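You operate a simulated robot arm through the tools that you are given. There is no shell and no other tool. Be economical: measure what you need, move in short steps, check, and stop when the job is done.

Carry out the task below with a simulated robot arm. There is one attempt and no reset: what you move stays moved.

Task
Wipe the smudge off the screen with the grey cloth.
Fine: switch the monitor off before you wipe and on again after. The cloth goes back. What is to be rubbed or washed off counts as gone when no trace of it is left.

Only the result counts: the job must be done as asked and must still hold three seconds after the hand-in. Knocking over, shifting, dropping, spilling or breaking anything else fails it. Flat cloth is picked up by pressing the open fingertips on it (5 to 10 N) and closing them slowly along it; thin cloth reads only 2 to 8 mm in the jaws.

Robot
A 7-joint arm with a two-finger parallel gripper, fixed in place. Base frame: the origin is at the foot of the arm, x ahead of it, y to its left, z up; the work surface is at about z = 0.73. Units: m, degrees, N and s.
With the tool pointing down near the work surface it reaches from about 0.18 to 0.74 m from the base axis. Its first joint turns from -166.0 to 166.0 degrees. Payload 1.57 kg.
Tool frame: the origin (TCP) lies between the finger pads and is the grasp point; the fingertips stand 0.03 m ahead of it; z points along the fingers, y is the line along which they close. The gripper opens to 0.11 m. The fingers are 0.024 m wide and 0.012 m thick; the gripper's body (0.048 by 0.112 m) begins 0.078 m behind the TCP.
Orientation is told as [roll, pitch, yaw] about the base's x, y, z axes, in that order, counted from this pose: with the fingers straight down and closing along the base's y, the tool's x points along the base's -x, its y along +y and its z along -z.

Tools
- The arm moves only by the tool step_arm. Its argument "increments" is a list of rows, each a list of 7 numbers: the shift along the tool's x, y, z in m, then the turn, a rotation vector about the tool's x, y, z in degrees, then the finger opening in m, from 0 to 0.11. In form: [[tx, ty, tz, ax, ay, az, jaw], ...]. A call has 1 to 20 rows; each row shifts and turns the commanded pose from where the row before left it, along the tool's axes as they then stand. A row lasts 0.2 s, in which the tool goes at most 0.05 m and 8.6 degrees; a call with a longer step from one row to the next is refused whole, and so is a gripper value outside its range. Where a pose cannot be reached the arm comes as near as it can. A force on the tool above 50 N (or 10 N above the force at the start of the call, whichever is more), or a blocked arm, ends the call early, and 0.2 s more pass. Each finger travels about 0.045 m/s and halts on what it meets, pressing with about 29 N; the grip force reading is that of the motor and also rises with nothing between the fingers. The clock runs only during rows and for 0.2 s after the last one: add rows that do not move to give the fingers time. It gives the time, the measured TCP pose, the force on the tool (base axes), the opening and the grip force at its end, in the units of the frame above (readings bear some noise), with the torque about the TCP (base axes, N m) and any sound that the robot's microphone picked up.
- Cameras (640 x 400 px; columns grow to the right, rows downward): "scene" is fixed at [0.2367, 0.501, 1.6027]; the picture's right is [-0.98, -0.21, 0.00], its down [-0.12, 0.56, -0.82] and it looks along [0.17, -0.80, -0.58] (base axes); focal length 328 px, centre (320, 200). "wrist" rides on the gripper at [0.07, 0.016, -0.141] in the tool frame; the picture's right is [-0.23, 0.97, 0.00], its down [-0.85, -0.20, -0.48] and it looks along [-0.47, -0.11, 0.88] (tool axes); focal length 222 px, centre (320, 200). There is no depth. A picture from a camera that has moved, and an enlarged one, comes with that camera's place and axes in the base frame and with its lens. The place of the scene camera against the robot may be out by one fixed shift of up to 0.025 m in any direction.
- snapshot(camera): a new picture of that camera. The clock stands still meanwhile.
- lift_body(by): slides the trunk up (or, below 0, down) by that many m; the arm rides with it, the base frame stays. It gives what a move gives, with no picture.
- close_up(camera, box): a new picture of the part [left, top, right, bottom] of that camera's present view, enlarged. The clock stands still meanwhile.
- close_job(): hands the job in; it is judged then, once.

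Go step by step. Nothing tells you positions but the pictures and the camera data: compare them with the known pose of the tool, close in by small moves and look again before you grip or let go. The budget is 120 turns and 84 pictures, counting those below and the enlarged ones. Unless the task says otherwise, let go and move clear before handing in, and close with one line.

The tools are called after "Call:" as a command line: name --pt "numbers of a row" for each row, then --argument value for the rest, lists and objects as JSON in quotes. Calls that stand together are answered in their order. step_arm: Moves the arm, as the interface text tells. Its arguments: {"type":"object","properties":{"increments":{"type":"array"}},"required":["increments"]} The other tools are called the same way: lift_body (by) slides the trunk up or down; snapshot (camera) takes a picture; close_up (camera, box) takes an enlarged picture of a part of a camera's view; close_job () hands the job in.

At the start:

```text
time_s: 0.0
tool_pos: [0.4108, -0.2521, 1.1994]
ee_rot: [0.0, 0.0, 0.0]
ft_force: [-0.4, 0.6, 0.0]
torque: [-0.02, 0.02, 0.02]
grip_width: 0.1102
grasp_force: 0.1
trunk travel left (down, up): [-0.525, 0.065]
```

scene: 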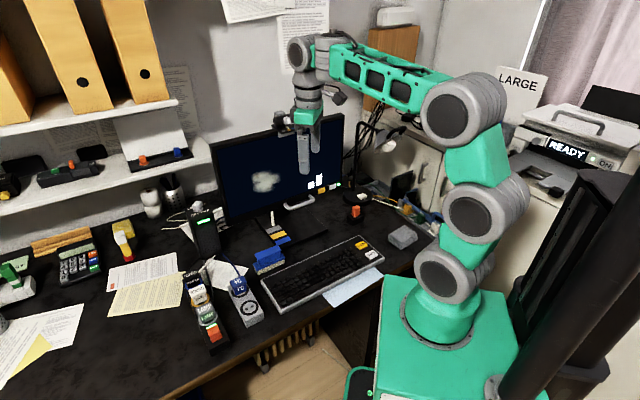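
wrist: 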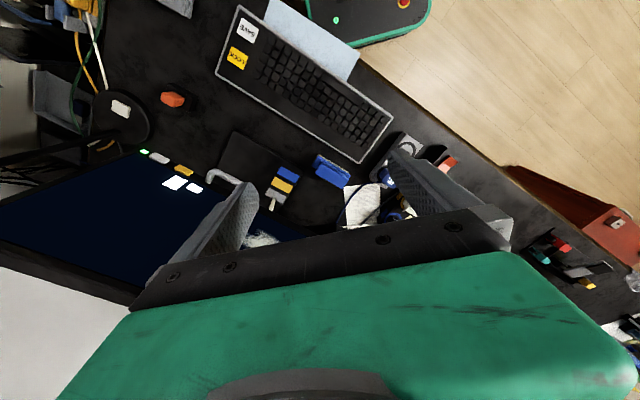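

I see a monitor with a whitish smudge on its screen, a keyboard, and various small items. I need to find the grey cloth and the monitor's power button, so I enlarge those parts.

Call:
close_up --camera "scene" --box '[200, 100, 360, 200]'

Call:
close_up --camera "scene" --box '[240, 160, 440, 285]'

Call:
close_up --camera "scene" --box '[80, 170, 280, 295]'

```text
4.00 times, centred on (280, 150) of scene
camera zoom: at [0.2367, 0.501, 1.6027], right [-0.98, -0.21, 0.0], down [-0.12, 0.56, -0.82], along [0.17, -0.8, -0.58], focal length 1313 px, centre (480, 400)
```

zoom: 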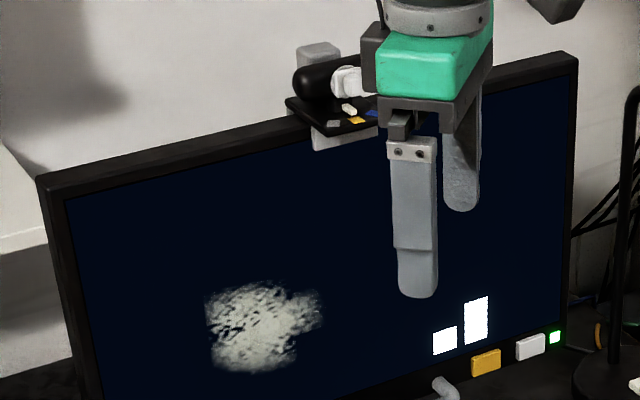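

```text
3.20 times, centred on (340, 222) of scene
camera zoom: at [0.2367, 0.501, 1.6027], right [-0.98, -0.21, 0.0], down [-0.12, 0.56, -0.82], along [0.17, -0.8, -0.58], focal length 1050 px, centre (256, 128)
```

zoom: 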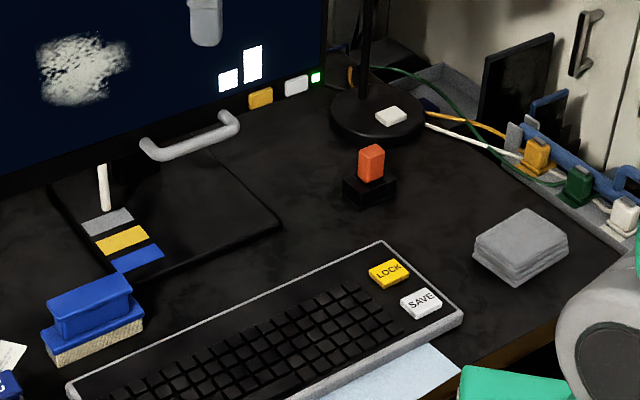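

```text
3.20 times, centred on (180, 232) of scene
camera zoom: at [0.2367, 0.501, 1.6027], right [-0.98, -0.21, 0.0], down [-0.12, 0.56, -0.82], along [0.17, -0.8, -0.58], focal length 1050 px, centre (768, 96)
```

zoom: 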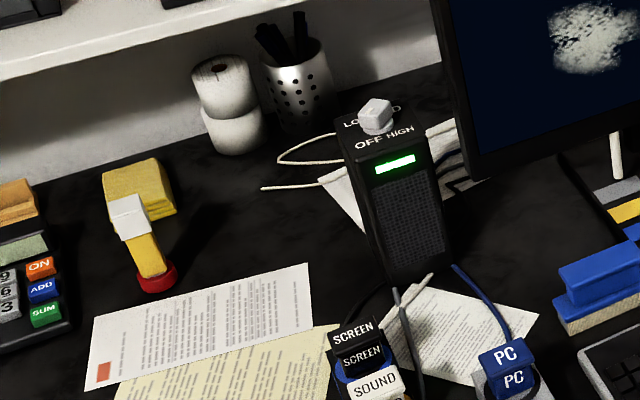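

The grey folded pad right of the keyboard is probably the cloth. I enlarge the bezel buttons, the power strip, and the cloth.

Call:
close_up --camera "scene" --box '[296, 166, 360, 206]'

Call:
close_up --camera "scene" --box '[170, 255, 274, 320]'

Call:
close_up --camera "scene" --box '[376, 206, 440, 256]'

Call:
close_up --camera "scene" --box '[250, 195, 330, 245]'

```text
10.00 times, centred on (328, 186) of scene
camera zoom: at [0.2367, 0.501, 1.6027], right [-0.98, -0.21, 0.0], down [-0.12, 0.56, -0.82], along [0.17, -0.8, -0.58], focal length 3282 px, centre (240, 340)
```

zoom: 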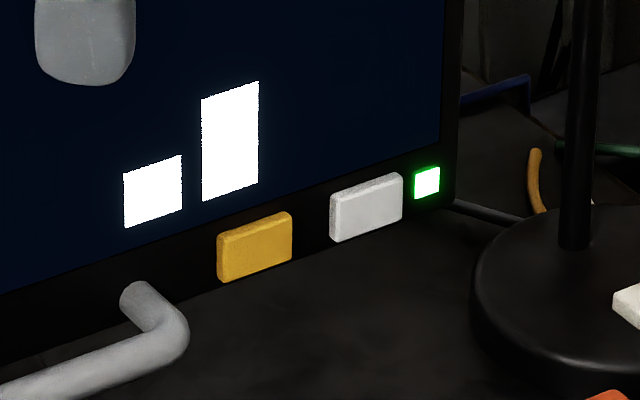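

```text
6.15 times, centred on (222, 288) of scene
camera zoom: at [0.2367, 0.501, 1.6027], right [-0.98, -0.21, 0.0], down [-0.12, 0.56, -0.82], along [0.17, -0.8, -0.58], focal length 2020 px, centre (923, -338)
```

zoom: 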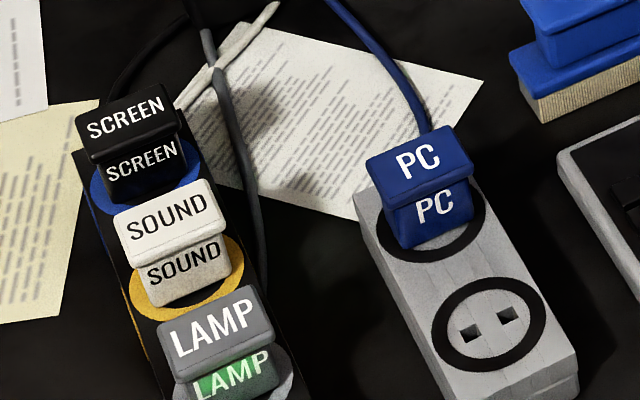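

```text
8.00 times, centred on (408, 231) of scene
camera zoom: at [0.2367, 0.501, 1.6027], right [-0.98, -0.21, 0.0], down [-0.12, 0.56, -0.82], along [0.17, -0.8, -0.58], focal length 2625 px, centre (-384, -48)
```

zoom: 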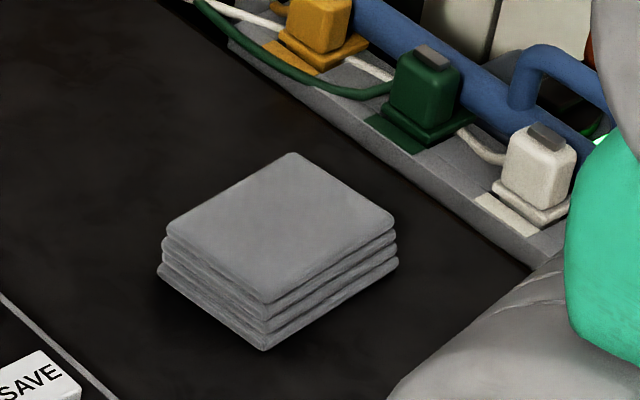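

```text
8.00 times, centred on (290, 220) of scene
camera zoom: at [0.2367, 0.501, 1.6027], right [-0.98, -0.21, 0.0], down [-0.12, 0.56, -0.82], along [0.17, -0.8, -0.58], focal length 2625 px, centre (560, 40)
```

zoom: 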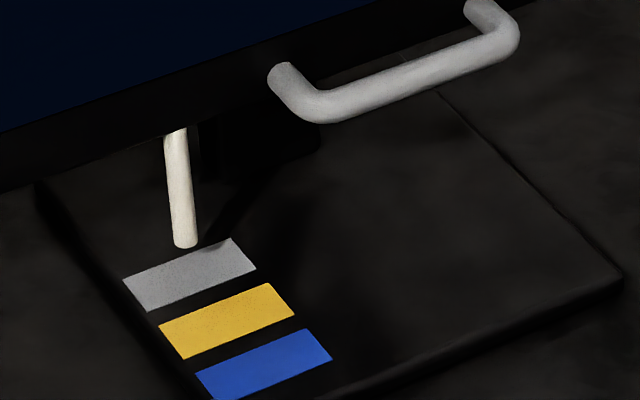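

The folded grey cloth lies near (0.12, -0.49). The white button by the green LED looks like power, and triangulating puts it near (0.40, -0.63, 0.87), with the screen facing about (-0.6, 0.8). I turn the tool toward the screen in the air, fingers closed, to look at it.

Call:
step_arm --pt "0 0 0 0 0 -8.5 0.08" --pt "0 0 0 0 0 -8.5 0.05" --pt "0 0 0 0 0 -8.5 0.02" --pt "0 0 0 0 0 -8.5 0" --pt "0 0 0 0 0 -8.5 0" --pt "0 0 0 0 0 -8.5 0" --pt "0 0 0 0 0 -8.5 0" --pt "0 0 0 0 0 -8.5 0" --pt "0 0 0 0 0 -8.5 0" --pt "0 0 0 0 0 -8.5 0" --pt "0 0 0 0 0 -8.5 0" --pt "0 0 0 0 0 -8.5 0" --pt "0 0 0 0 0 -8.5 0" --pt "0 0 0 0 0 -8.5 0" --pt "0 0 0 0 0 -8 0"

Call:
step_arm --pt "0 0 0 0 8.5 0 0" --pt "0 0 0 0 8.5 0 0" --pt "0 0 0 0 8.5 0 0" --pt "0 0 0 0 8.5 0 0" --pt "0 0 0 0 8.5 0 0" --pt "0 0 0 0 8.5 0 0" --pt "0 0 0 0 8.5 0 0" --pt "0 0 0 0 8.5 0 0"

Call:
snapshot --camera "wrist"

```text
time_s: 3.2
tool_pos: [0.4104, -0.2524, 1.2]
ee_rot: [-0.1, 0.0, 127.2]
ft_force: [0.7, -0.2, -0.6]
torque: [-0.02, 0.0, -0.03]
grip_width: 0.0
grasp_force: 21.7
trunk travel left (down, up): [-0.525, 0.065]
```

```text
time_s: 4.8
tool_pos: [0.365, -0.248, 1.3517]
ee_rot: [-1.5, 42.3, 129.5]
ft_force: [1.0, -0.7, -0.4]
torque: [-0.06, 0.0, -0.01]
grip_width: 0.0
grasp_force: 21.8
out of reach, approached as far as the arm can: row 3, 4, 5, 6, 7
trunk travel left (down, up): [-0.525, 0.065]
stopped in row 7: the arm was blocked; the commanded pose is now the measured one
```

```text
74 pictures are left
camera wrist: at [0.321, -0.2263, 1.5029], right [-0.85, -0.5, -0.17], down [-0.47, 0.86, -0.22], along [0.26, -0.1, -0.96], focal length 222 px, centre (320, 200)
```

wrist: 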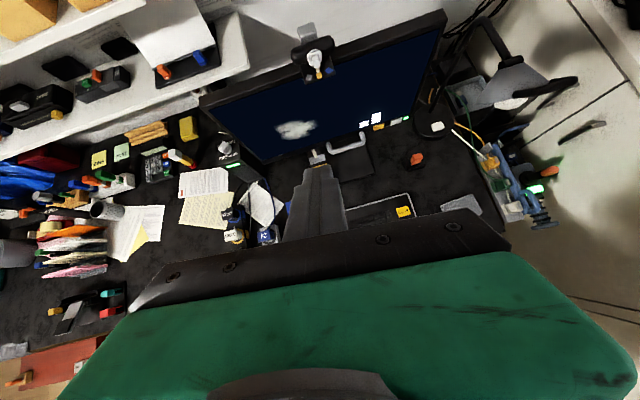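

The pose was out of reach this high up. I come down a bit first and then continue tilting.

Call:
step_arm --pt "-0.027 0 0.03 0 0 0 0" --pt "-0.027 0 0.03 0 0 0 0" --pt "-0.027 0 0.03 0 0 0 0" --pt "-0.027 0 0.03 0 0 0 0" --pt "-0.027 0 0.03 0 0 0 0" --pt "-0.027 0 0.03 0 0 0 0" --pt "-0.027 0 0.03 0 0 0 0" --pt "-0.027 0 0.03 0 0 0 0"

Call:
step_arm --pt "0 0 0 0 8 0 0" --pt "0 0 0 0 8 0 0" --pt "0 0 0 0 8 0 0" --pt "0 0 0 0 8 0 0"

Call:
snapshot --camera "wrist"

Call:
snapshot --camera "scene"

```text
time_s: 6.5
tool_pos: [0.3652, -0.2446, 1.3489]
ee_rot: [-1.5, 42.2, 129.9]
ft_force: [-0.3, 0.2, 0.1]
torque: [0.0, -0.01, 0.0]
grip_width: 0.0
grasp_force: 21.3
out of reach, approached as far as the arm can: row 1, 2, 3, 4, 5, 6, 7, 8
trunk travel left (down, up): [-0.525, 0.065]
```

```text
time_s: 7.2
tool_pos: [0.4027, -0.2233, 1.3728]
ee_rot: [-6.6, 47.0, 139.2]
ft_force: [-1.3, -0.4, -0.4]
torque: [0.01, 0.0, -0.01]
grip_width: 0.0
grasp_force: 21.2
out of reach, approached as far as the arm can: row 1, 2, 3
trunk travel left (down, up): [-0.525, 0.065]
stopped in row 3: the arm was blocked; the commanded pose is now the measured one
```

```text
73 pictures are left
camera wrist: at [0.341, -0.2136, 1.5181], right [-0.69, -0.68, -0.24], down [-0.62, 0.73, -0.29], along [0.37, -0.04, -0.93], focal length 222 px, centre (320, 200)
```

wrist: 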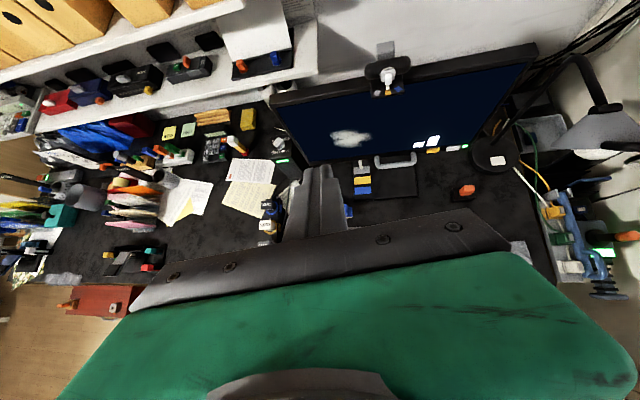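

```text
72 pictures are left
```

scene: 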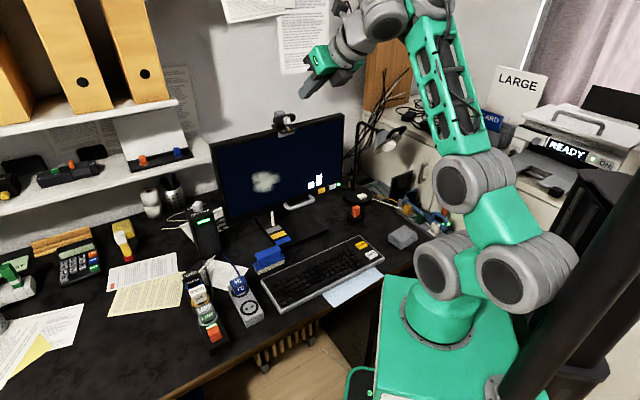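

The arm hits a joint limit with this roll. I tilt back to straight down and will use the opposite roll, with the camera below.

Call:
step_arm --pt "0 0 0 0 -8.5 0 0" --pt "0 0 0 0 -8.5 0 0" --pt "0 0 0 0 -8.5 0 0" --pt "0 0 0 0 -8.5 0 0" --pt "0 0 0 0 -8.5 0 0" --pt "0 0 0 0 -4.5 0 0" --pt "0 0 0 0 0 0 0"

```text
time_s: 8.8
tool_pos: [0.3948, -0.208, 1.2463]
ee_rot: [-4.7, 5.7, 143.6]
ft_force: [-0.2, 0.5, 0.3]
torque: [-0.04, 0.02, 0.0]
grip_width: 0.0
grasp_force: 21.1
out of reach, approached as far as the arm can: row 3, 4, 5, 6
trunk travel left (down, up): [-0.525, 0.065]
```

I come down and unroll the wrist toward yaw about -53.

Call:
step_arm --pt "0 0 0.04 0 0 8.5 0" --pt "0 0 0.04 0 0 8.5 0" --pt "0 0 0.04 0 0 8.5 0" --pt "0 0 0.04 0 0 8.5 0" --pt "0 0 0 0 0 8.5 0" --pt "0 0 0 0 0 8.5 0" --pt "0 0 0 0 0 8.5 0" --pt "0 0 0 0 0 8.5 0" --pt "0 0 0 0 0 8.5 0" --pt "0 0 0 0 0 8.5 0" --pt "0 0 0 0 0 8.5 0" --pt "0 0 0 0 0 8.5 0" --pt "0 0 0 0 0 8.5 0" --pt "0 0 0 0 0 8.5 0" --pt "0 0 0 0 0 8.5 0" --pt "0 0 0 0 0 8.5 0"

Call:
step_arm --pt "0 0 0 0 0 8.5 0" --pt "0 0 0 0 0 8.5 0" --pt "0 0 0 0 0 8.5 0" --pt "0 0 0 0 0 8.5 0" --pt "0 0 0 0 0 8.5 0" --pt "0 0 0 0 0 8.5 0" --pt "0 0 0 0 0 6 0"

```text
time_s: 12.2
tool_pos: [0.4143, -0.2083, 1.0875]
ee_rot: [-0.7, -7.5, 7.7]
ft_force: [0.3, -0.1, -0.5]
torque: [-0.06, 0.01, -0.01]
grip_width: 0.0002
grasp_force: 21.1
trunk travel left (down, up): [-0.525, 0.065]
```

```text
time_s: 13.8
tool_pos: [0.4148, -0.2078, 1.0885]
ee_rot: [5.8, -4.5, -49.5]
ft_force: [-0.5, -1.3, 0.1]
torque: [-0.05, -0.01, 0.02]
grip_width: 0.0002
grasp_force: 21.2
trunk travel left (down, up): [-0.525, 0.065]
```

Now I level the roll and tilt the fingers toward the screen.

Call:
step_arm --pt "0 0 0 5.8 0 0 0" --pt "0 0 0 0 0 3.5 0" --pt "0 0 0 0 -8.5 0 0" --pt "0 0 0 0 -8.5 0 0" --pt "0 0 0 0 -8.5 0 0" --pt "0 0 0 0 -8.5 0 0" --pt "0 0 0 0 -8.5 0 0" --pt "0 0 0 0 -8.5 0 0" --pt "0 0 0 0 -8.5 0 0" --pt "0 0 0 0 -8.5 0 0"

Call:
snapshot --camera "wrist"

Call:
snapshot --camera "scene"

```text
time_s: 16.0
tool_pos: [0.4154, -0.208, 1.0883]
ee_rot: [1.0, -72.7, -53.7]
ft_force: [-0.1, 0.1, 0.1]
torque: [0.01, 0.0, -0.02]
grip_width: 0.0
grasp_force: 21.2
trunk travel left (down, up): [-0.525, 0.065]
```

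```text
71 pictures are left
camera wrist: at [0.3331, -0.0748, 1.0639], right [0.82, 0.53, 0.22], down [-0.29, 0.04, 0.96], along [0.5, -0.84, 0.18], focal length 222 px, centre (320, 200)
```

wrist: 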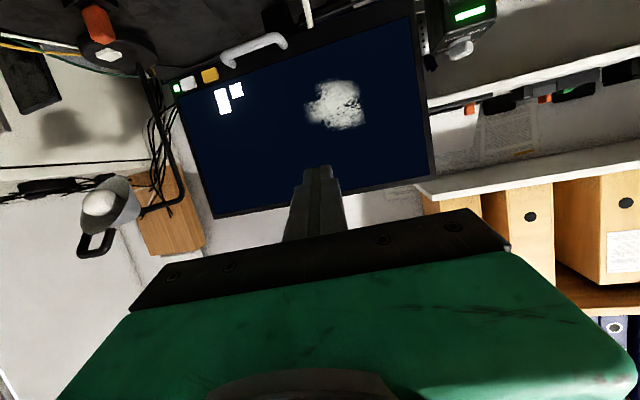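

```text
70 pictures are left
```

scene: 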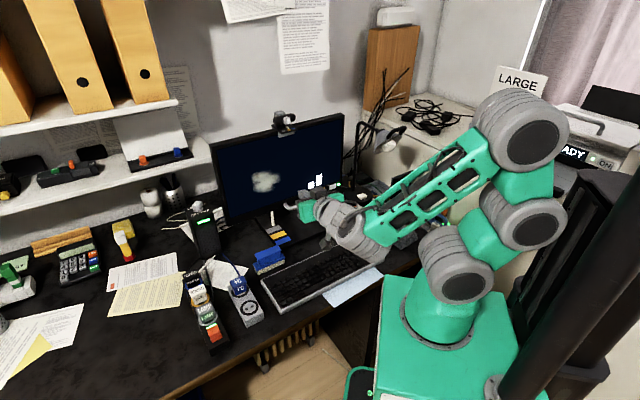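

The view is good: white button near (0.41, -0.64, 0.85), smudge near (0.63, -0.43, 0.96). I approach the button part-way and look again.

Call:
step_arm --pt "0.0129 -0.0257 0.029 0 0 0 0" --pt "0.0129 -0.0257 0.029 0 0 0 0" --pt "0.0129 -0.0257 0.029 0 0 0 0" --pt "0.0129 -0.0257 0.029 0 0 0 0" --pt "0.0129 -0.0257 0.029 0 0 0 0" --pt "0.0129 -0.0257 0.029 0 0 0 0"

Call:
snapshot --camera "wrist"

Call:
snapshot --camera "scene"

```text
time_s: 17.4
tool_pos: [0.3805, -0.4156, 0.9606]
ee_rot: [1.0, -72.7, -53.8]
ft_force: [0.0, 0.3, -0.2]
torque: [0.0, 0.01, -0.01]
grip_width: 0.0001
grasp_force: 21.4
trunk travel left (down, up): [-0.525, 0.065]
```

```text
69 pictures are left
camera wrist: at [0.2984, -0.2821, 0.9365], right [0.82, 0.53, 0.22], down [-0.29, 0.04, 0.96], along [0.5, -0.85, 0.18], focal length 222 px, centre (320, 200)
```

wrist: 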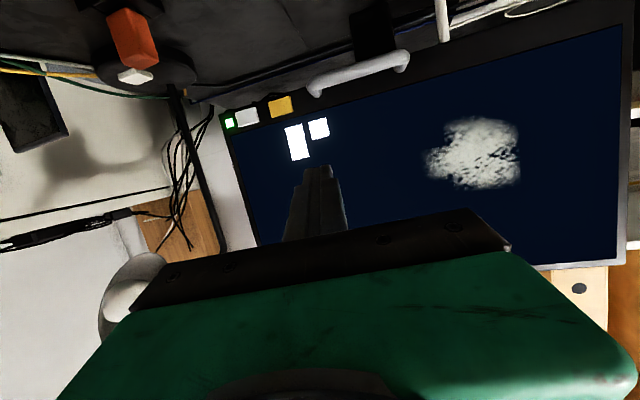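

```text
68 pictures are left
```

scene: 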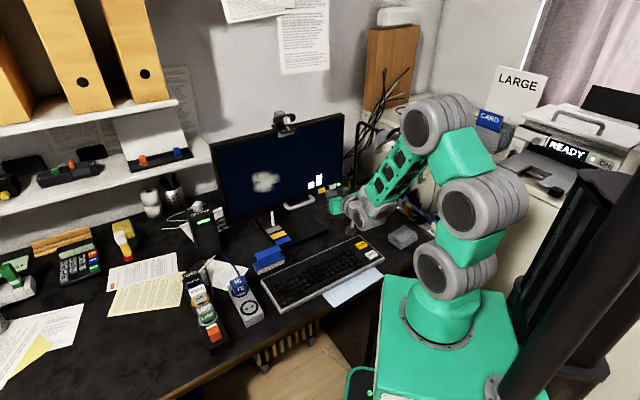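

I now place the smudge at (0.627, -0.424, 0.975) and the white button at (0.411, -0.63, 0.852), with the screen normal at yaw about -48.5. I line up and close to about 4 cm from the button.

Call:
step_arm --pt "0 0 0 -4.8 0 -1.5 0" --pt "0.0099 -0.0239 0.0272 0 0 0 0" --pt "0.0099 -0.0239 0.0272 0 0 0 0" --pt "0.0099 -0.0239 0.0272 0 0 0 0" --pt "0.0099 -0.0239 0.0272 0 0 0 0" --pt "0.0099 -0.0239 0.0272 0 0 0 0"

Call:
snapshot --camera "wrist"

Call:
close_up --camera "scene" --box '[280, 150, 376, 210]'

```text
time_s: 18.8
tool_pos: [0.3658, -0.5815, 0.8723]
ee_rot: [0.9, -72.6, -48.8]
ft_force: [-0.3, 0.4, 0.2]
torque: [0.02, 0.02, 0.0]
grip_width: 0.0
grasp_force: 21.3
trunk travel left (down, up): [-0.525, 0.065]
```

```text
67 pictures are left
camera wrist: at [0.2726, -0.4559, 0.8477], right [0.77, 0.6, 0.22], down [-0.29, 0.01, 0.96], along [0.57, -0.8, 0.18], focal length 222 px, centre (320, 200)
```

wrist: 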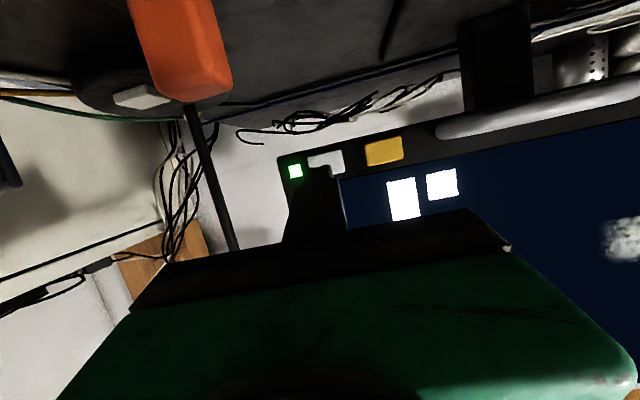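

```text
6.67 times, centred on (328, 180) of scene
camera zoom: at [0.2367, 0.501, 1.6027], right [-0.98, -0.21, 0.0], down [-0.12, 0.56, -0.82], along [0.17, -0.8, -0.58], focal length 2188 px, centre (267, 333)
```

zoom: 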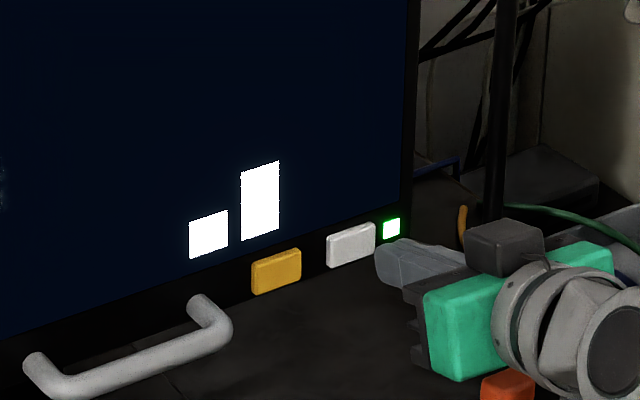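

The fingertips line up with the white button about 4 cm ahead, with a 4 mm sideways correction. I advance slowly.

Call:
step_arm --pt "0 0.004 0.01 0 0 0 0" --pt "0 0 0.008 0 0 0 0" --pt "0 0 0.005 0 0 0 0" --pt "0 0 0.003 0 0 0 0" --pt "0 0 0 0 0 0 0"

Call:
close_up --camera "scene" --box '[304, 165, 368, 205]'

Call:
close_up --camera "wrist" --box '[240, 110, 400, 210]'

```text
time_s: 20.0
tool_pos: [0.3878, -0.5958, 0.8649]
ee_rot: [0.9, -72.6, -48.7]
ft_force: [-1.0, 0.3, 0.6]
torque: [0.01, 0.05, -0.01]
grip_width: 0.0001
grasp_force: 21.5
trunk travel left (down, up): [-0.525, 0.065]
```

```text
10.00 times, centred on (336, 185) of scene
camera zoom: at [0.2367, 0.501, 1.6027], right [-0.98, -0.21, 0.0], down [-0.12, 0.56, -0.82], along [0.17, -0.8, -0.58], focal length 3282 px, centre (160, 350)
```

zoom: 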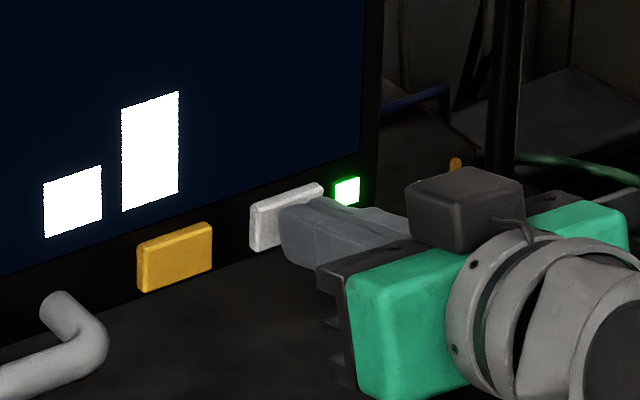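

```text
4.00 times, centred on (320, 160) of wrist
camera zoom: at [0.2928, -0.4705, 0.8407], right [0.77, 0.6, 0.22], down [-0.29, 0.01, 0.96], along [0.57, -0.8, 0.18], focal length 888 px, centre (320, 360)
```

zoom: 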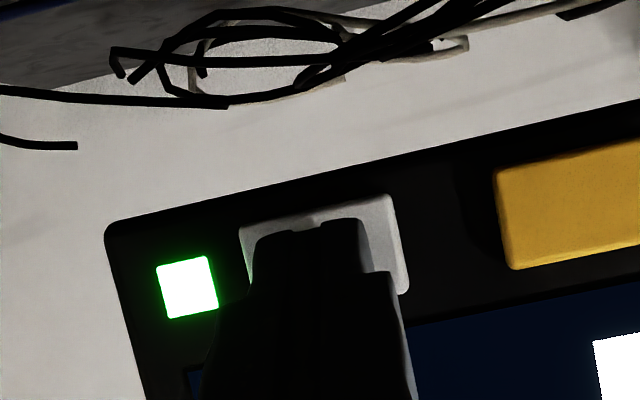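

The fingertips overlap the button well. I continue in 2 mm steps.

Call:
step_arm --pt "0 0.002 0.003 0 0 0 0" --pt "0 0 0.002 0 0 0 0" --pt "0 0 0.002 0 0 0 0" --pt "0 0 0.002 0 0 0 0"

```text
time_s: 21.0
tool_pos: [0.3923, -0.599, 0.862]
ee_rot: [0.9, -72.6, -48.8]
ft_force: [-4.6, 3.4, 1.8]
torque: [-0.06, -0.04, -0.02]
grip_width: 0.0001
grasp_force: 21.2
trunk travel left (down, up): [-0.525, 0.065]
heard: click
```

A click was heard with light contact force. I back off and check the state.

Call:
step_arm --pt "0 0 -0.02 0 0 0 0" --pt "0 0 -0.03 0 0 0 0" --pt "0 0 0 0 0 0 0"

Call:
close_up --camera "scene" --box '[200, 100, 360, 200]'

```text
time_s: 21.8
tool_pos: [0.3624, -0.5641, 0.879]
ee_rot: [0.9, -72.7, -48.7]
ft_force: [0.1, -0.5, 0.3]
torque: [0.03, 0.03, -0.03]
grip_width: 0.0
grasp_force: 21.1
trunk travel left (down, up): [-0.525, 0.065]
```

```text
4.00 times, centred on (280, 150) of scene
camera zoom: at [0.2367, 0.501, 1.6027], right [-0.98, -0.21, 0.0], down [-0.12, 0.56, -0.82], along [0.17, -0.8, -0.58], focal length 1313 px, centre (480, 400)
```

zoom: 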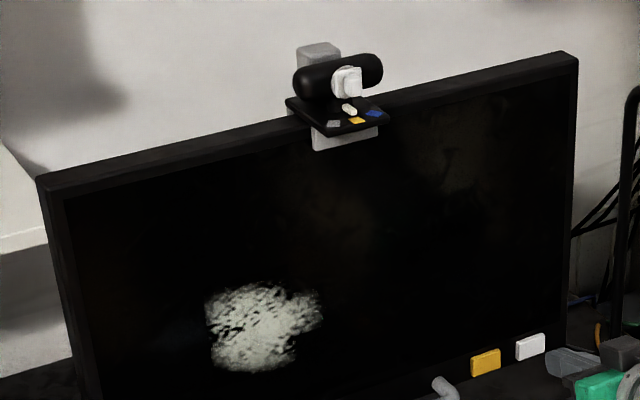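

The monitor is off: LED dark and screen black. Next I retract and bring the tool straight down above the cloth.

Call:
step_arm --pt "0 0 -0.04 0 0 0 0.02" --pt "0 0 -0.04 0 0 0 0.05" --pt "0 0 -0.04 0 0 0 0.08" --pt "-0.04 0 -0.02 0 0 0 0.11" --pt "-0.04 0 -0.02 0 0 0 0.11" --pt "-0.04 0 -0.01 0 0 0 0.11" --pt "0 0 0 0 8.5 0 0.11" --pt "0 0 0 0 8.5 0 0.11" --pt "0 0 0 0 8.5 0 0.11" --pt "0 0 0 0 8.5 0 0.11" --pt "0 0 0 0 8.5 0 0.11" --pt "0 0 0 0 8.5 0 0.11" --pt "0 0 0 0 8.5 0 0.11" --pt "0 0 0 0 8.5 0 0.11" --pt "0 0 0 0 4.7 0 0.11"

Call:
snapshot --camera "wrist"

Call:
snapshot --camera "scene"

```text
time_s: 25.0
tool_pos: [0.2765, -0.4726, 1.0423]
ee_rot: [0.3, 0.2, -47.8]
ft_force: [-0.5, -0.4, -1.0]
torque: [0.01, 0.02, -0.01]
grip_width: 0.1097
grasp_force: 0.2
trunk travel left (down, up): [-0.525, 0.065]
```

```text
62 pictures are left
camera wrist: at [0.2408, -0.4115, 1.1845], right [0.87, 0.49, 0.0], down [0.43, -0.77, 0.47], along [0.23, -0.41, -0.88], focal length 222 px, centre (320, 200)
```

wrist: 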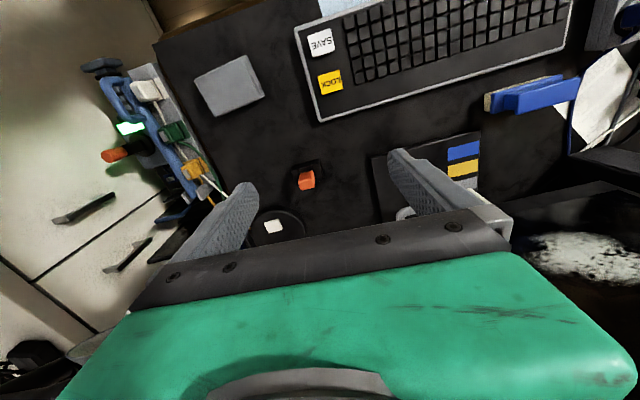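

```text
61 pictures are left
```

scene: 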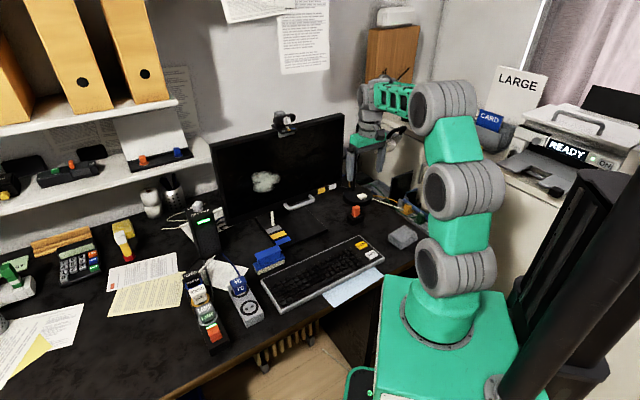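

The cloth centre is near (0.109, -0.495), its short side (~6 cm) along about -46°. I move above it and yaw to +44 so the fingers close across the short side.

Call:
step_arm --pt "0.024 -0.0348 0.02 0 0 0 0.11" --pt "0.024 -0.0348 0.02 0 0 0 0.11" --pt "0.024 -0.0348 0.02 0 0 0 0.11" --pt "0.024 -0.0348 0.02 0 0 0 0.11" --pt "0 0 0 0 0 -8.5 0.11" --pt "0 0 0 0 0 -8.5 0.11" --pt "0 0 0 0 0 -8.5 0.11" --pt "0 0 0 0 0 -8.5 0.11" --pt "0 0 0 0 0 -8.5 0.11" --pt "0 0 0 0 0 -8.5 0.11" --pt "0 0 0 0 0 -8.5 0.11" --pt "0 0 0 0 0 -8.5 0.11" --pt "0 0 0 0 0 -8.5 0.11" --pt "0 0 0 0 0 -8.5 0.11" --pt "0 0 0 0 0 -6.5 0.11" --pt "0 0 0 0 0 0 0.11"

Call:
snapshot --camera "wrist"

Call:
snapshot --camera "scene"

```text
time_s: 28.4
tool_pos: [0.1095, -0.4942, 0.961]
ee_rot: [0.2, -0.3, 43.7]
ft_force: [-0.3, -0.1, 0.0]
torque: [0.01, -0.01, 0.01]
grip_width: 0.11
grasp_force: 0.1
trunk travel left (down, up): [-0.525, 0.065]
```

```text
60 pictures are left
camera wrist: at [0.046, -0.5325, 1.1028], right [-0.51, 0.86, 0.0], down [0.75, 0.45, 0.48], along [0.41, 0.25, -0.88], focal length 222 px, centre (320, 200)
```

wrist: 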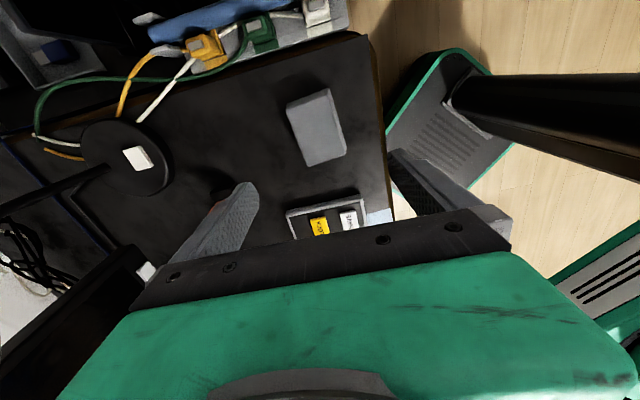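

```text
59 pictures are left
```

scene: 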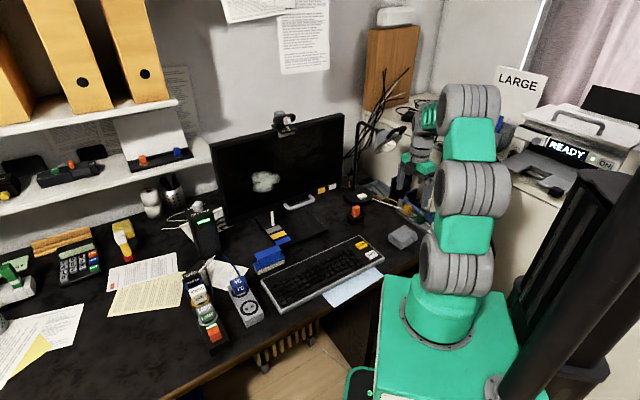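

The cloth centre is (0.1065, -0.4995), turned 3° more. I align and descend part-way, then check.

Call:
step_arm --pt "0.0057 -0.0016 0 0 0 -3.3 0.11" --pt "0 0 0.04 0 0 0 0.11" --pt "0 0 0.04 0 0 0 0.11" --pt "0 0 0.04 0 0 0 0.11" --pt "0 0 0 0 0 0 0.11"

Call:
snapshot --camera "wrist"

Call:
close_up --camera "scene" --box '[368, 186, 448, 246]'

```text
time_s: 29.6
tool_pos: [0.1064, -0.501, 0.8416]
ee_rot: [0.1, -0.4, 47.0]
ft_force: [-0.1, 0.5, 0.1]
torque: [0.0, -0.06, 0.01]
grip_width: 0.1098
grasp_force: 0.0
trunk travel left (down, up): [-0.525, 0.065]
```

```text
58 pictures are left
camera wrist: at [0.0458, -0.5414, 0.983], right [-0.56, 0.83, 0.0], down [0.73, 0.49, 0.48], along [0.4, 0.27, -0.88], focal length 222 px, centre (320, 200)
```

wrist: 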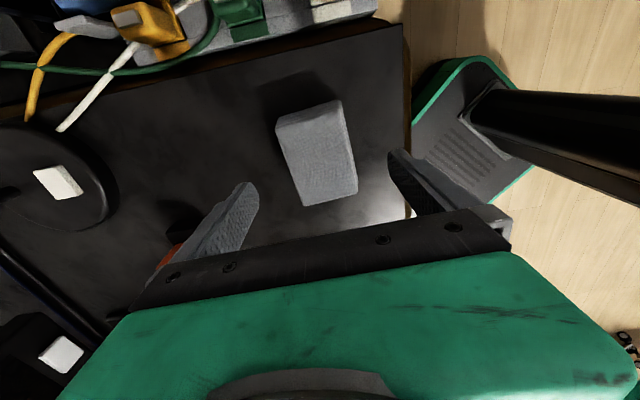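

```text
6.67 times, centred on (408, 216) of scene
camera zoom: at [0.2367, 0.501, 1.6027], right [-0.98, -0.21, 0.0], down [-0.12, 0.56, -0.82], along [0.17, -0.8, -0.58], focal length 2188 px, centre (-267, 93)
```

zoom: 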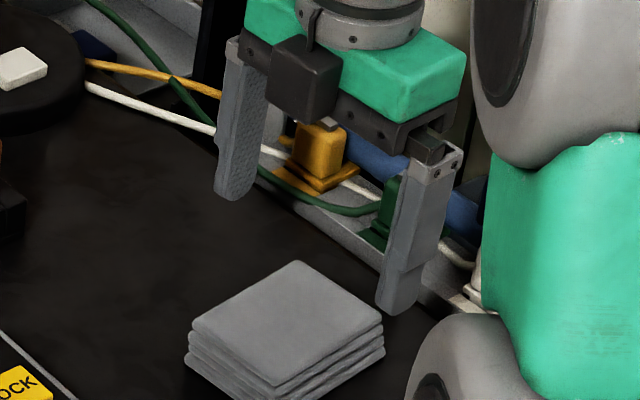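

The alignment is good. I descend so the fingertips stop just above the desk.

Call:
step_arm --pt "0 0 0.035 0 0 0 0.11" --pt "0 0 0.025 0 0 0 0.11" --pt "0 0 0.012 0 0 0 0.11" --pt "0 0 0 0 0 0 0.11"

Call:
close_up --camera "scene" --box '[368, 206, 432, 256]'

Call:
close_up --camera "wrist" --box '[200, 80, 440, 240]'

```text
time_s: 30.6
tool_pos: [0.1055, -0.4988, 0.7691]
ee_rot: [-0.1, -0.3, 47.0]
ft_force: [-0.2, -0.5, -0.7]
torque: [0.0, -0.01, 0.01]
grip_width: 0.11
grasp_force: 0.0
trunk travel left (down, up): [-0.525, 0.065]
```

```text
8.00 times, centred on (400, 231) of scene
camera zoom: at [0.2367, 0.501, 1.6027], right [-0.98, -0.21, 0.0], down [-0.12, 0.56, -0.82], along [0.17, -0.8, -0.58], focal length 2625 px, centre (-320, -48)
```

zoom: 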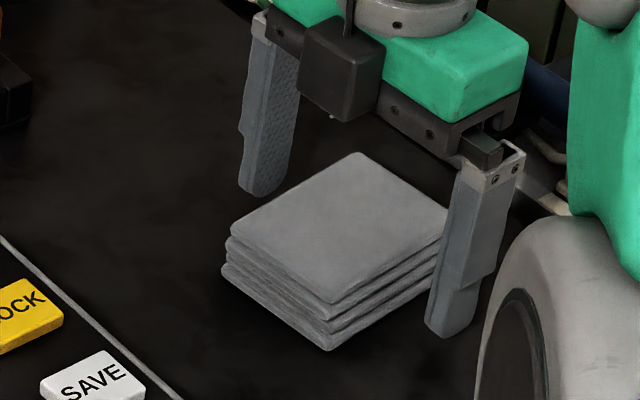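

```text
2.50 times, centred on (320, 160) of wrist
camera zoom: at [0.0455, -0.5403, 0.9107], right [-0.56, 0.83, 0.0], down [0.73, 0.49, 0.48], along [0.4, 0.27, -0.88], focal length 555 px, centre (320, 300)
```

zoom: 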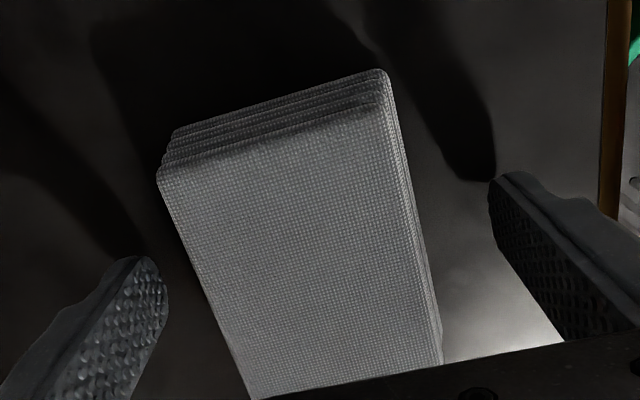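

The fingers straddle the cloth with tips near its lower half. I close slowly.

Call:
step_arm --pt "0 0 0 0 0 0 0.1" --pt "0 0 0 0 0 0 0.09" --pt "0 0 0 0 0 0 0.08" --pt "0 0 0 0 0 0 0.07" --pt "0 0 0 0 0 0 0.06" --pt "0 0 0 0 0 0 0.05" --pt "0 0 0 0 0 0 0.04" --pt "0 0 0 0 0 0 0.04" --pt "0 0 0 0 0 0 0.04"

Call:
close_up --camera "scene" --box '[368, 206, 432, 256]'

```text
time_s: 32.6
tool_pos: [0.1061, -0.4993, 0.7698]
ee_rot: [0.0, -0.3, 47.1]
ft_force: [0.2, -0.1, 1.3]
torque: [0.0, -0.02, 0.04]
grip_width: 0.0696
grasp_force: 29.0
trunk travel left (down, up): [-0.525, 0.065]
```

```text
8.00 times, centred on (400, 231) of scene
camera zoom: at [0.2367, 0.501, 1.6027], right [-0.98, -0.21, 0.0], down [-0.12, 0.56, -0.82], along [0.17, -0.8, -0.58], focal length 2625 px, centre (-320, -48)
```

zoom: 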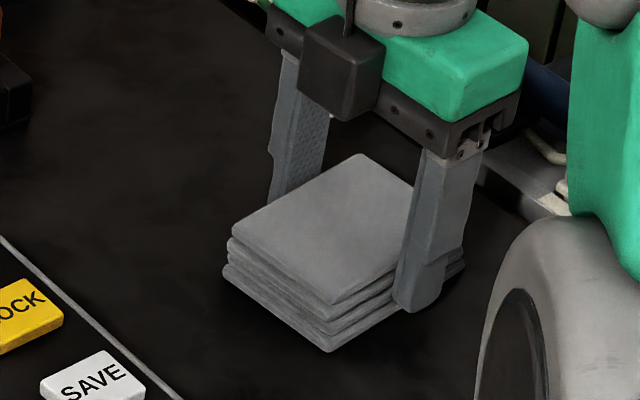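

It is gripped at 0.07 m with 29 N. I note the rest pose (0.106, -0.499, 0.7695, yaw 47) for putting it back, and lift.

Call:
step_arm --pt "0 0 -0.02 0 0 0 0.04" --pt "0 0 -0.04 0 0 0 0.04" --pt "0 0 -0.045 0 0 0 0.04" --pt "0 0 -0.045 0 0 0 0.04" --pt "0 0 -0.045 0 0 0 0.04" --pt "0 0 0 0 0 0 0.04"

Call:
snapshot --camera "wrist"

Call:
close_up --camera "scene" --box '[360, 140, 456, 250]'

```text
time_s: 34.0
tool_pos: [0.1061, -0.4982, 0.9668]
ee_rot: [0.0, -0.2, 47.1]
ft_force: [-0.4, -0.7, 0.1]
torque: [-0.02, -0.05, -0.02]
grip_width: 0.0695
grasp_force: 29.0
trunk travel left (down, up): [-0.525, 0.065]
```

```text
53 pictures are left
camera wrist: at [0.0455, -0.5386, 1.1069], right [-0.56, 0.83, 0.0], down [0.73, 0.49, 0.48], along [0.4, 0.27, -0.88], focal length 222 px, centre (320, 200)
```

wrist: 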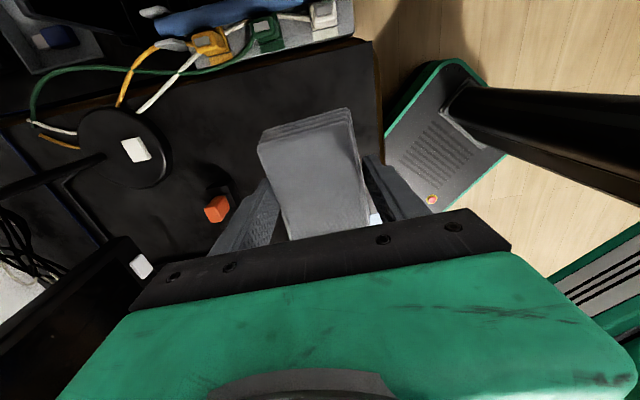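

```text
3.64 times, centred on (408, 195) of scene
camera zoom: at [0.2367, 0.501, 1.6027], right [-0.98, -0.21, 0.0], down [-0.12, 0.56, -0.82], along [0.17, -0.8, -0.58], focal length 1193 px, centre (0, 218)
```

zoom: 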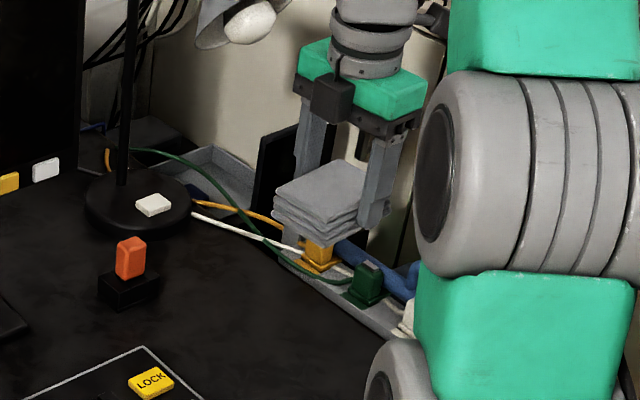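

The cloth is held and hangs about 1 cm beyond the tips. I carry it to a clear spot in front of the screen and turn back to yaw -48.

Call:
step_arm --pt "-0.046 -0.004 -0.015 0 0 0 0.04" --pt "-0.046 -0.004 -0.015 0 0 0 0.04" --pt "-0.046 -0.004 -0.015 0 0 0 0.04" --pt "-0.046 -0.004 -0.015 0 0 0 0.04" --pt "-0.046 -0.004 -0.015 0 0 0 0.04" --pt "-0.046 -0.004 -0.015 0 0 0 0.04" --pt "-0.046 -0.004 0 0 0 0 0.04" --pt "-0.046 -0.004 0 0 0 0 0.04"

Call:
step_arm --pt "0 0 0 0 0 8 0.04" --pt "0 0 0 0 0 8 0.04" --pt "0 0 0 0 0 8 0.04" --pt "0 0 0 0 0 8 0.04" --pt "0 0 0 0 0 8 0.04" --pt "0 0 0 0 0 8 0.04" --pt "0 0 0 0 0 8 0.04" --pt "0 0 0 0 0 8 0.04" --pt "0 0 0 0 0 8 0.04" --pt "0 0 0 0 0 8 0.04" --pt "0 0 0 0 0 8 0.04" --pt "0 0 0 0 0 7.4 0.04"

Call:
step_arm --pt "0 0 0 0 -8.5 0 0.04" --pt "0 0 0 0 -8.5 0 0.04" --pt "0 0 0 0 -8.5 0 0.04" --pt "0 0 0 0 -8.5 0 0.04" --pt "0 0 0 0 -8.5 0 0.04" --pt "0 0 0 0 -8.5 0 0.04" --pt "0 0 0 0 -8.5 0 0.04" --pt "0 0 0 0 -8.5 0 0.04" --pt "0 0 0 0 -8.5 0 0.04" --pt "0 0 0 0 -8.5 0 0.04"

Call:
snapshot --camera "wrist"

Call:
snapshot --camera "scene"

```text
time_s: 35.8
tool_pos: [0.3816, -0.2513, 1.0553]
ee_rot: [0.0, -0.4, 46.9]
ft_force: [-1.0, 0.2, -0.9]
torque: [0.0, 0.03, -0.02]
grip_width: 0.0692
grasp_force: 28.2
trunk travel left (down, up): [-0.525, 0.065]
```

```text
time_s: 38.4
tool_pos: [0.3792, -0.2533, 1.0589]
ee_rot: [0.2, 0.2, -48.5]
ft_force: [0.3, 0.1, 0.1]
torque: [-0.01, 0.0, 0.04]
grip_width: 0.0691
grasp_force: 29.0
trunk travel left (down, up): [-0.525, 0.065]
```

```text
time_s: 40.6
tool_pos: [0.3806, -0.2521, 1.0566]
ee_rot: [3.7, -85.1, -52.1]
ft_force: [0.2, 0.2, -0.5]
torque: [-0.01, -0.06, 0.0]
grip_width: 0.0692
grasp_force: 28.0
trunk travel left (down, up): [-0.525, 0.065]
```

```text
51 pictures are left
camera wrist: at [0.295, -0.1322, 0.9997], right [0.74, 0.63, 0.23], down [-0.42, 0.16, 0.89], along [0.53, -0.76, 0.39], focal length 222 px, centre (320, 200)
```

wrist: 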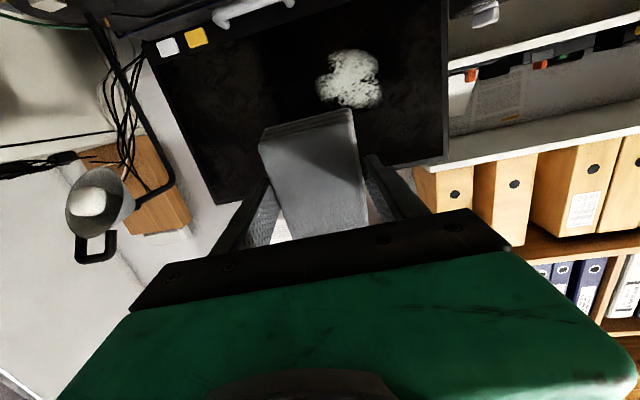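

```text
50 pictures are left
```

scene: 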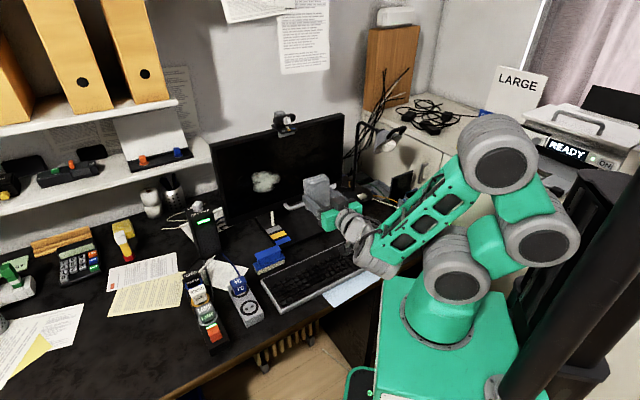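

The tool now points squarely at the screen, and the smudge centre is about (0.626, -0.425, 0.975), roughly 11 cm wide and 10 cm tall. I level the last 5° and move to about 4 cm off the smudge.

Call:
step_arm --pt "0 0 0 0 -4.9 0 0.04" --pt "0.0133 0.0107 0.035 0 0 0 0.04" --pt "0.0133 0.0107 0.035 0 0 0 0.04" --pt "0.0133 0.0107 0.035 0 0 0 0.04" --pt "0.0133 0.0107 0.035 0 0 0 0.04" --pt "0.0133 0.0107 0.035 0 0 0 0.04" --pt "0.0133 0.0107 0.035 0 0 0 0.04" --pt "0 0 0 0 0 0 0.04"

Call:
snapshot --camera "wrist"

Call:
close_up --camera "scene" --box '[200, 100, 360, 230]'

```text
time_s: 42.4
tool_pos: [0.5706, -0.3661, 0.9761]
ee_rot: [54.6, -89.8, -103.1]
ft_force: [0.3, 0.5, -0.7]
torque: [0.02, -0.01, 0.03]
grip_width: 0.0691
grasp_force: 29.0
trunk travel left (down, up): [-0.525, 0.065]
```

```text
49 pictures are left
camera wrist: at [0.4873, -0.2506, 0.9072], right [0.73, 0.64, 0.23], down [-0.47, 0.22, 0.86], along [0.5, -0.73, 0.46], focal length 222 px, centre (320, 200)
```

wrist: 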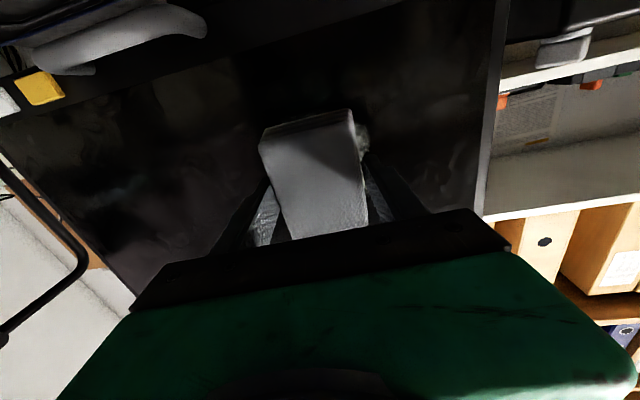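

```text
3.08 times, centred on (280, 165) of scene
camera zoom: at [0.2367, 0.501, 1.6027], right [-0.98, -0.21, 0.0], down [-0.12, 0.56, -0.82], along [0.17, -0.8, -0.58], focal length 1010 px, centre (443, 308)
```

zoom: 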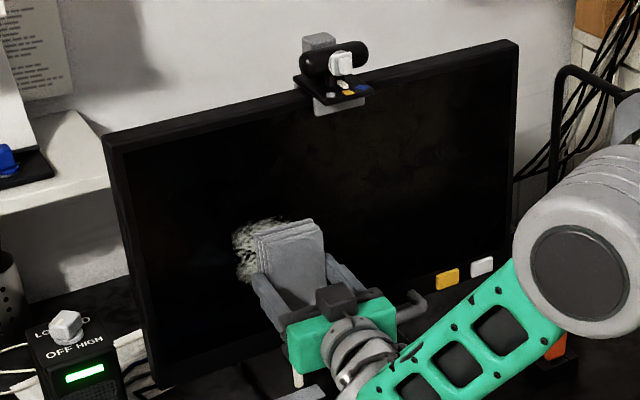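

The pad faces the smudge about 4-5 cm off. I advance gently until contact.

Call:
step_arm --pt "0 0 0.015 0 0 0 0.04" --pt "0 0 0.012 0 0 0 0.04" --pt "0 0 0.004 0 0 0 0.04" --pt "0 0 0.002 0 0 0 0.04" --pt "0 0 0.002 0 0 0 0.04"

Call:
step_arm --pt "0 0 0.002 0 0 0 0.04" --pt "0 0 0.002 0 0 0 0.04" --pt "0 0 0.002 0 0 0 0.04"

```text
time_s: 43.6
tool_pos: [0.5897, -0.3898, 0.9759]
ee_rot: [45.0, -89.7, -93.3]
ft_force: [-15.9, 13.0, 0.4]
torque: [-0.36, -0.29, 0.64]
grip_width: 0.0689
grasp_force: 28.7
trunk travel left (down, up): [-0.525, 0.065]
```

```text
time_s: 44.4
tool_pos: [0.5915, -0.3949, 0.9766]
ee_rot: [44.9, -89.7, -93.3]
ft_force: [-25.7, 28.9, -4.0]
torque: [-0.06, 0.14, 0.85]
grip_width: 0.0704
grasp_force: 28.6
trunk travel left (down, up): [-0.525, 0.065]
```

That pressed harder than wanted (~39 N). I ease off and check that nothing shifted.

Call:
step_arm --pt "0 0 -0.004 0 0 0 0.04" --pt "0 0 -0.004 0 0 0 0.04" --pt "0 0 0 0 0 0 0.04"

Call:
close_up --camera "scene" --box '[200, 100, 360, 230]'

```text
time_s: 45.2
tool_pos: [0.5896, -0.3913, 0.977]
ee_rot: [86.6, -89.7, -134.9]
ft_force: [-0.5, -0.4, 0.0]
torque: [-0.01, -0.03, 0.02]
grip_width: 0.0702
grasp_force: 29.0
trunk travel left (down, up): [-0.525, 0.065]
```

```text
3.08 times, centred on (280, 165) of scene
camera zoom: at [0.2367, 0.501, 1.6027], right [-0.98, -0.21, 0.0], down [-0.12, 0.56, -0.82], along [0.17, -0.8, -0.58], focal length 1010 px, centre (443, 308)
```

zoom: 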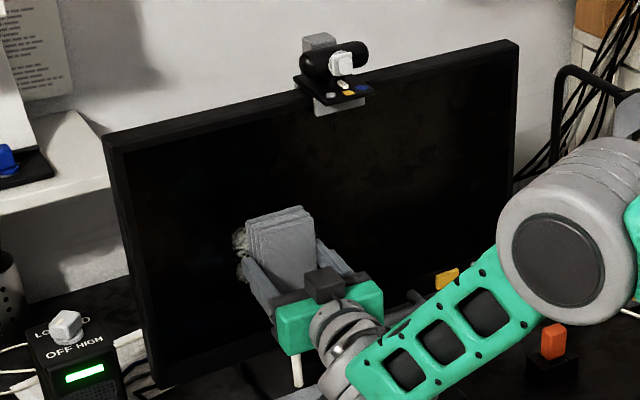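

The monitor has not moved. I re-approach by single millimetres to get about 8-12 N.

Call:
step_arm --pt "0 0 0.001 0 0 0 0.04" --pt "0 0 0.001 0 0 0 0.04" --pt "0 0 0 0 0 0 0.04"

Call:
step_arm --pt "0 0 0.001 0 0 0 0.04" --pt "0 0 0 0 0 0 0.04"

```text
time_s: 46.0
tool_pos: [0.5898, -0.3928, 0.9759]
ee_rot: [56.7, -89.7, -105.2]
ft_force: [0.3, -0.3, -1.0]
torque: [0.0, -0.02, 0.0]
grip_width: 0.07
grasp_force: 29.0
trunk travel left (down, up): [-0.525, 0.065]
```

```text
time_s: 46.6
tool_pos: [0.5919, -0.3937, 0.976]
ee_rot: [56.2, -89.7, -104.7]
ft_force: [-0.4, -0.1, 0.6]
torque: [0.02, -0.03, -0.04]
grip_width: 0.0698
grasp_force: 28.9
trunk travel left (down, up): [-0.525, 0.065]
```

Call:
step_arm --pt "0 0 0.001 0 0 0 0.04" --pt "0 0 0 0 0 0 0.04"

Call:
step_arm --pt "0 0 0.001 0 0 0 0.04" --pt "0 0 0 0 0 0 0.04"

```text
time_s: 47.2
tool_pos: [0.5922, -0.3929, 0.9776]
ee_rot: [57.2, -89.6, -105.8]
ft_force: [-0.1, -0.1, 0.1]
torque: [-0.01, 0.0, 0.0]
grip_width: 0.07
grasp_force: 28.9
trunk travel left (down, up): [-0.525, 0.065]
```

```text
time_s: 47.8
tool_pos: [0.5918, -0.3946, 0.9774]
ee_rot: [49.9, -89.8, -98.3]
ft_force: [-4.7, 5.3, -1.6]
torque: [-0.09, -0.01, 0.22]
grip_width: 0.0697
grasp_force: 28.6
trunk travel left (down, up): [-0.525, 0.065]
```

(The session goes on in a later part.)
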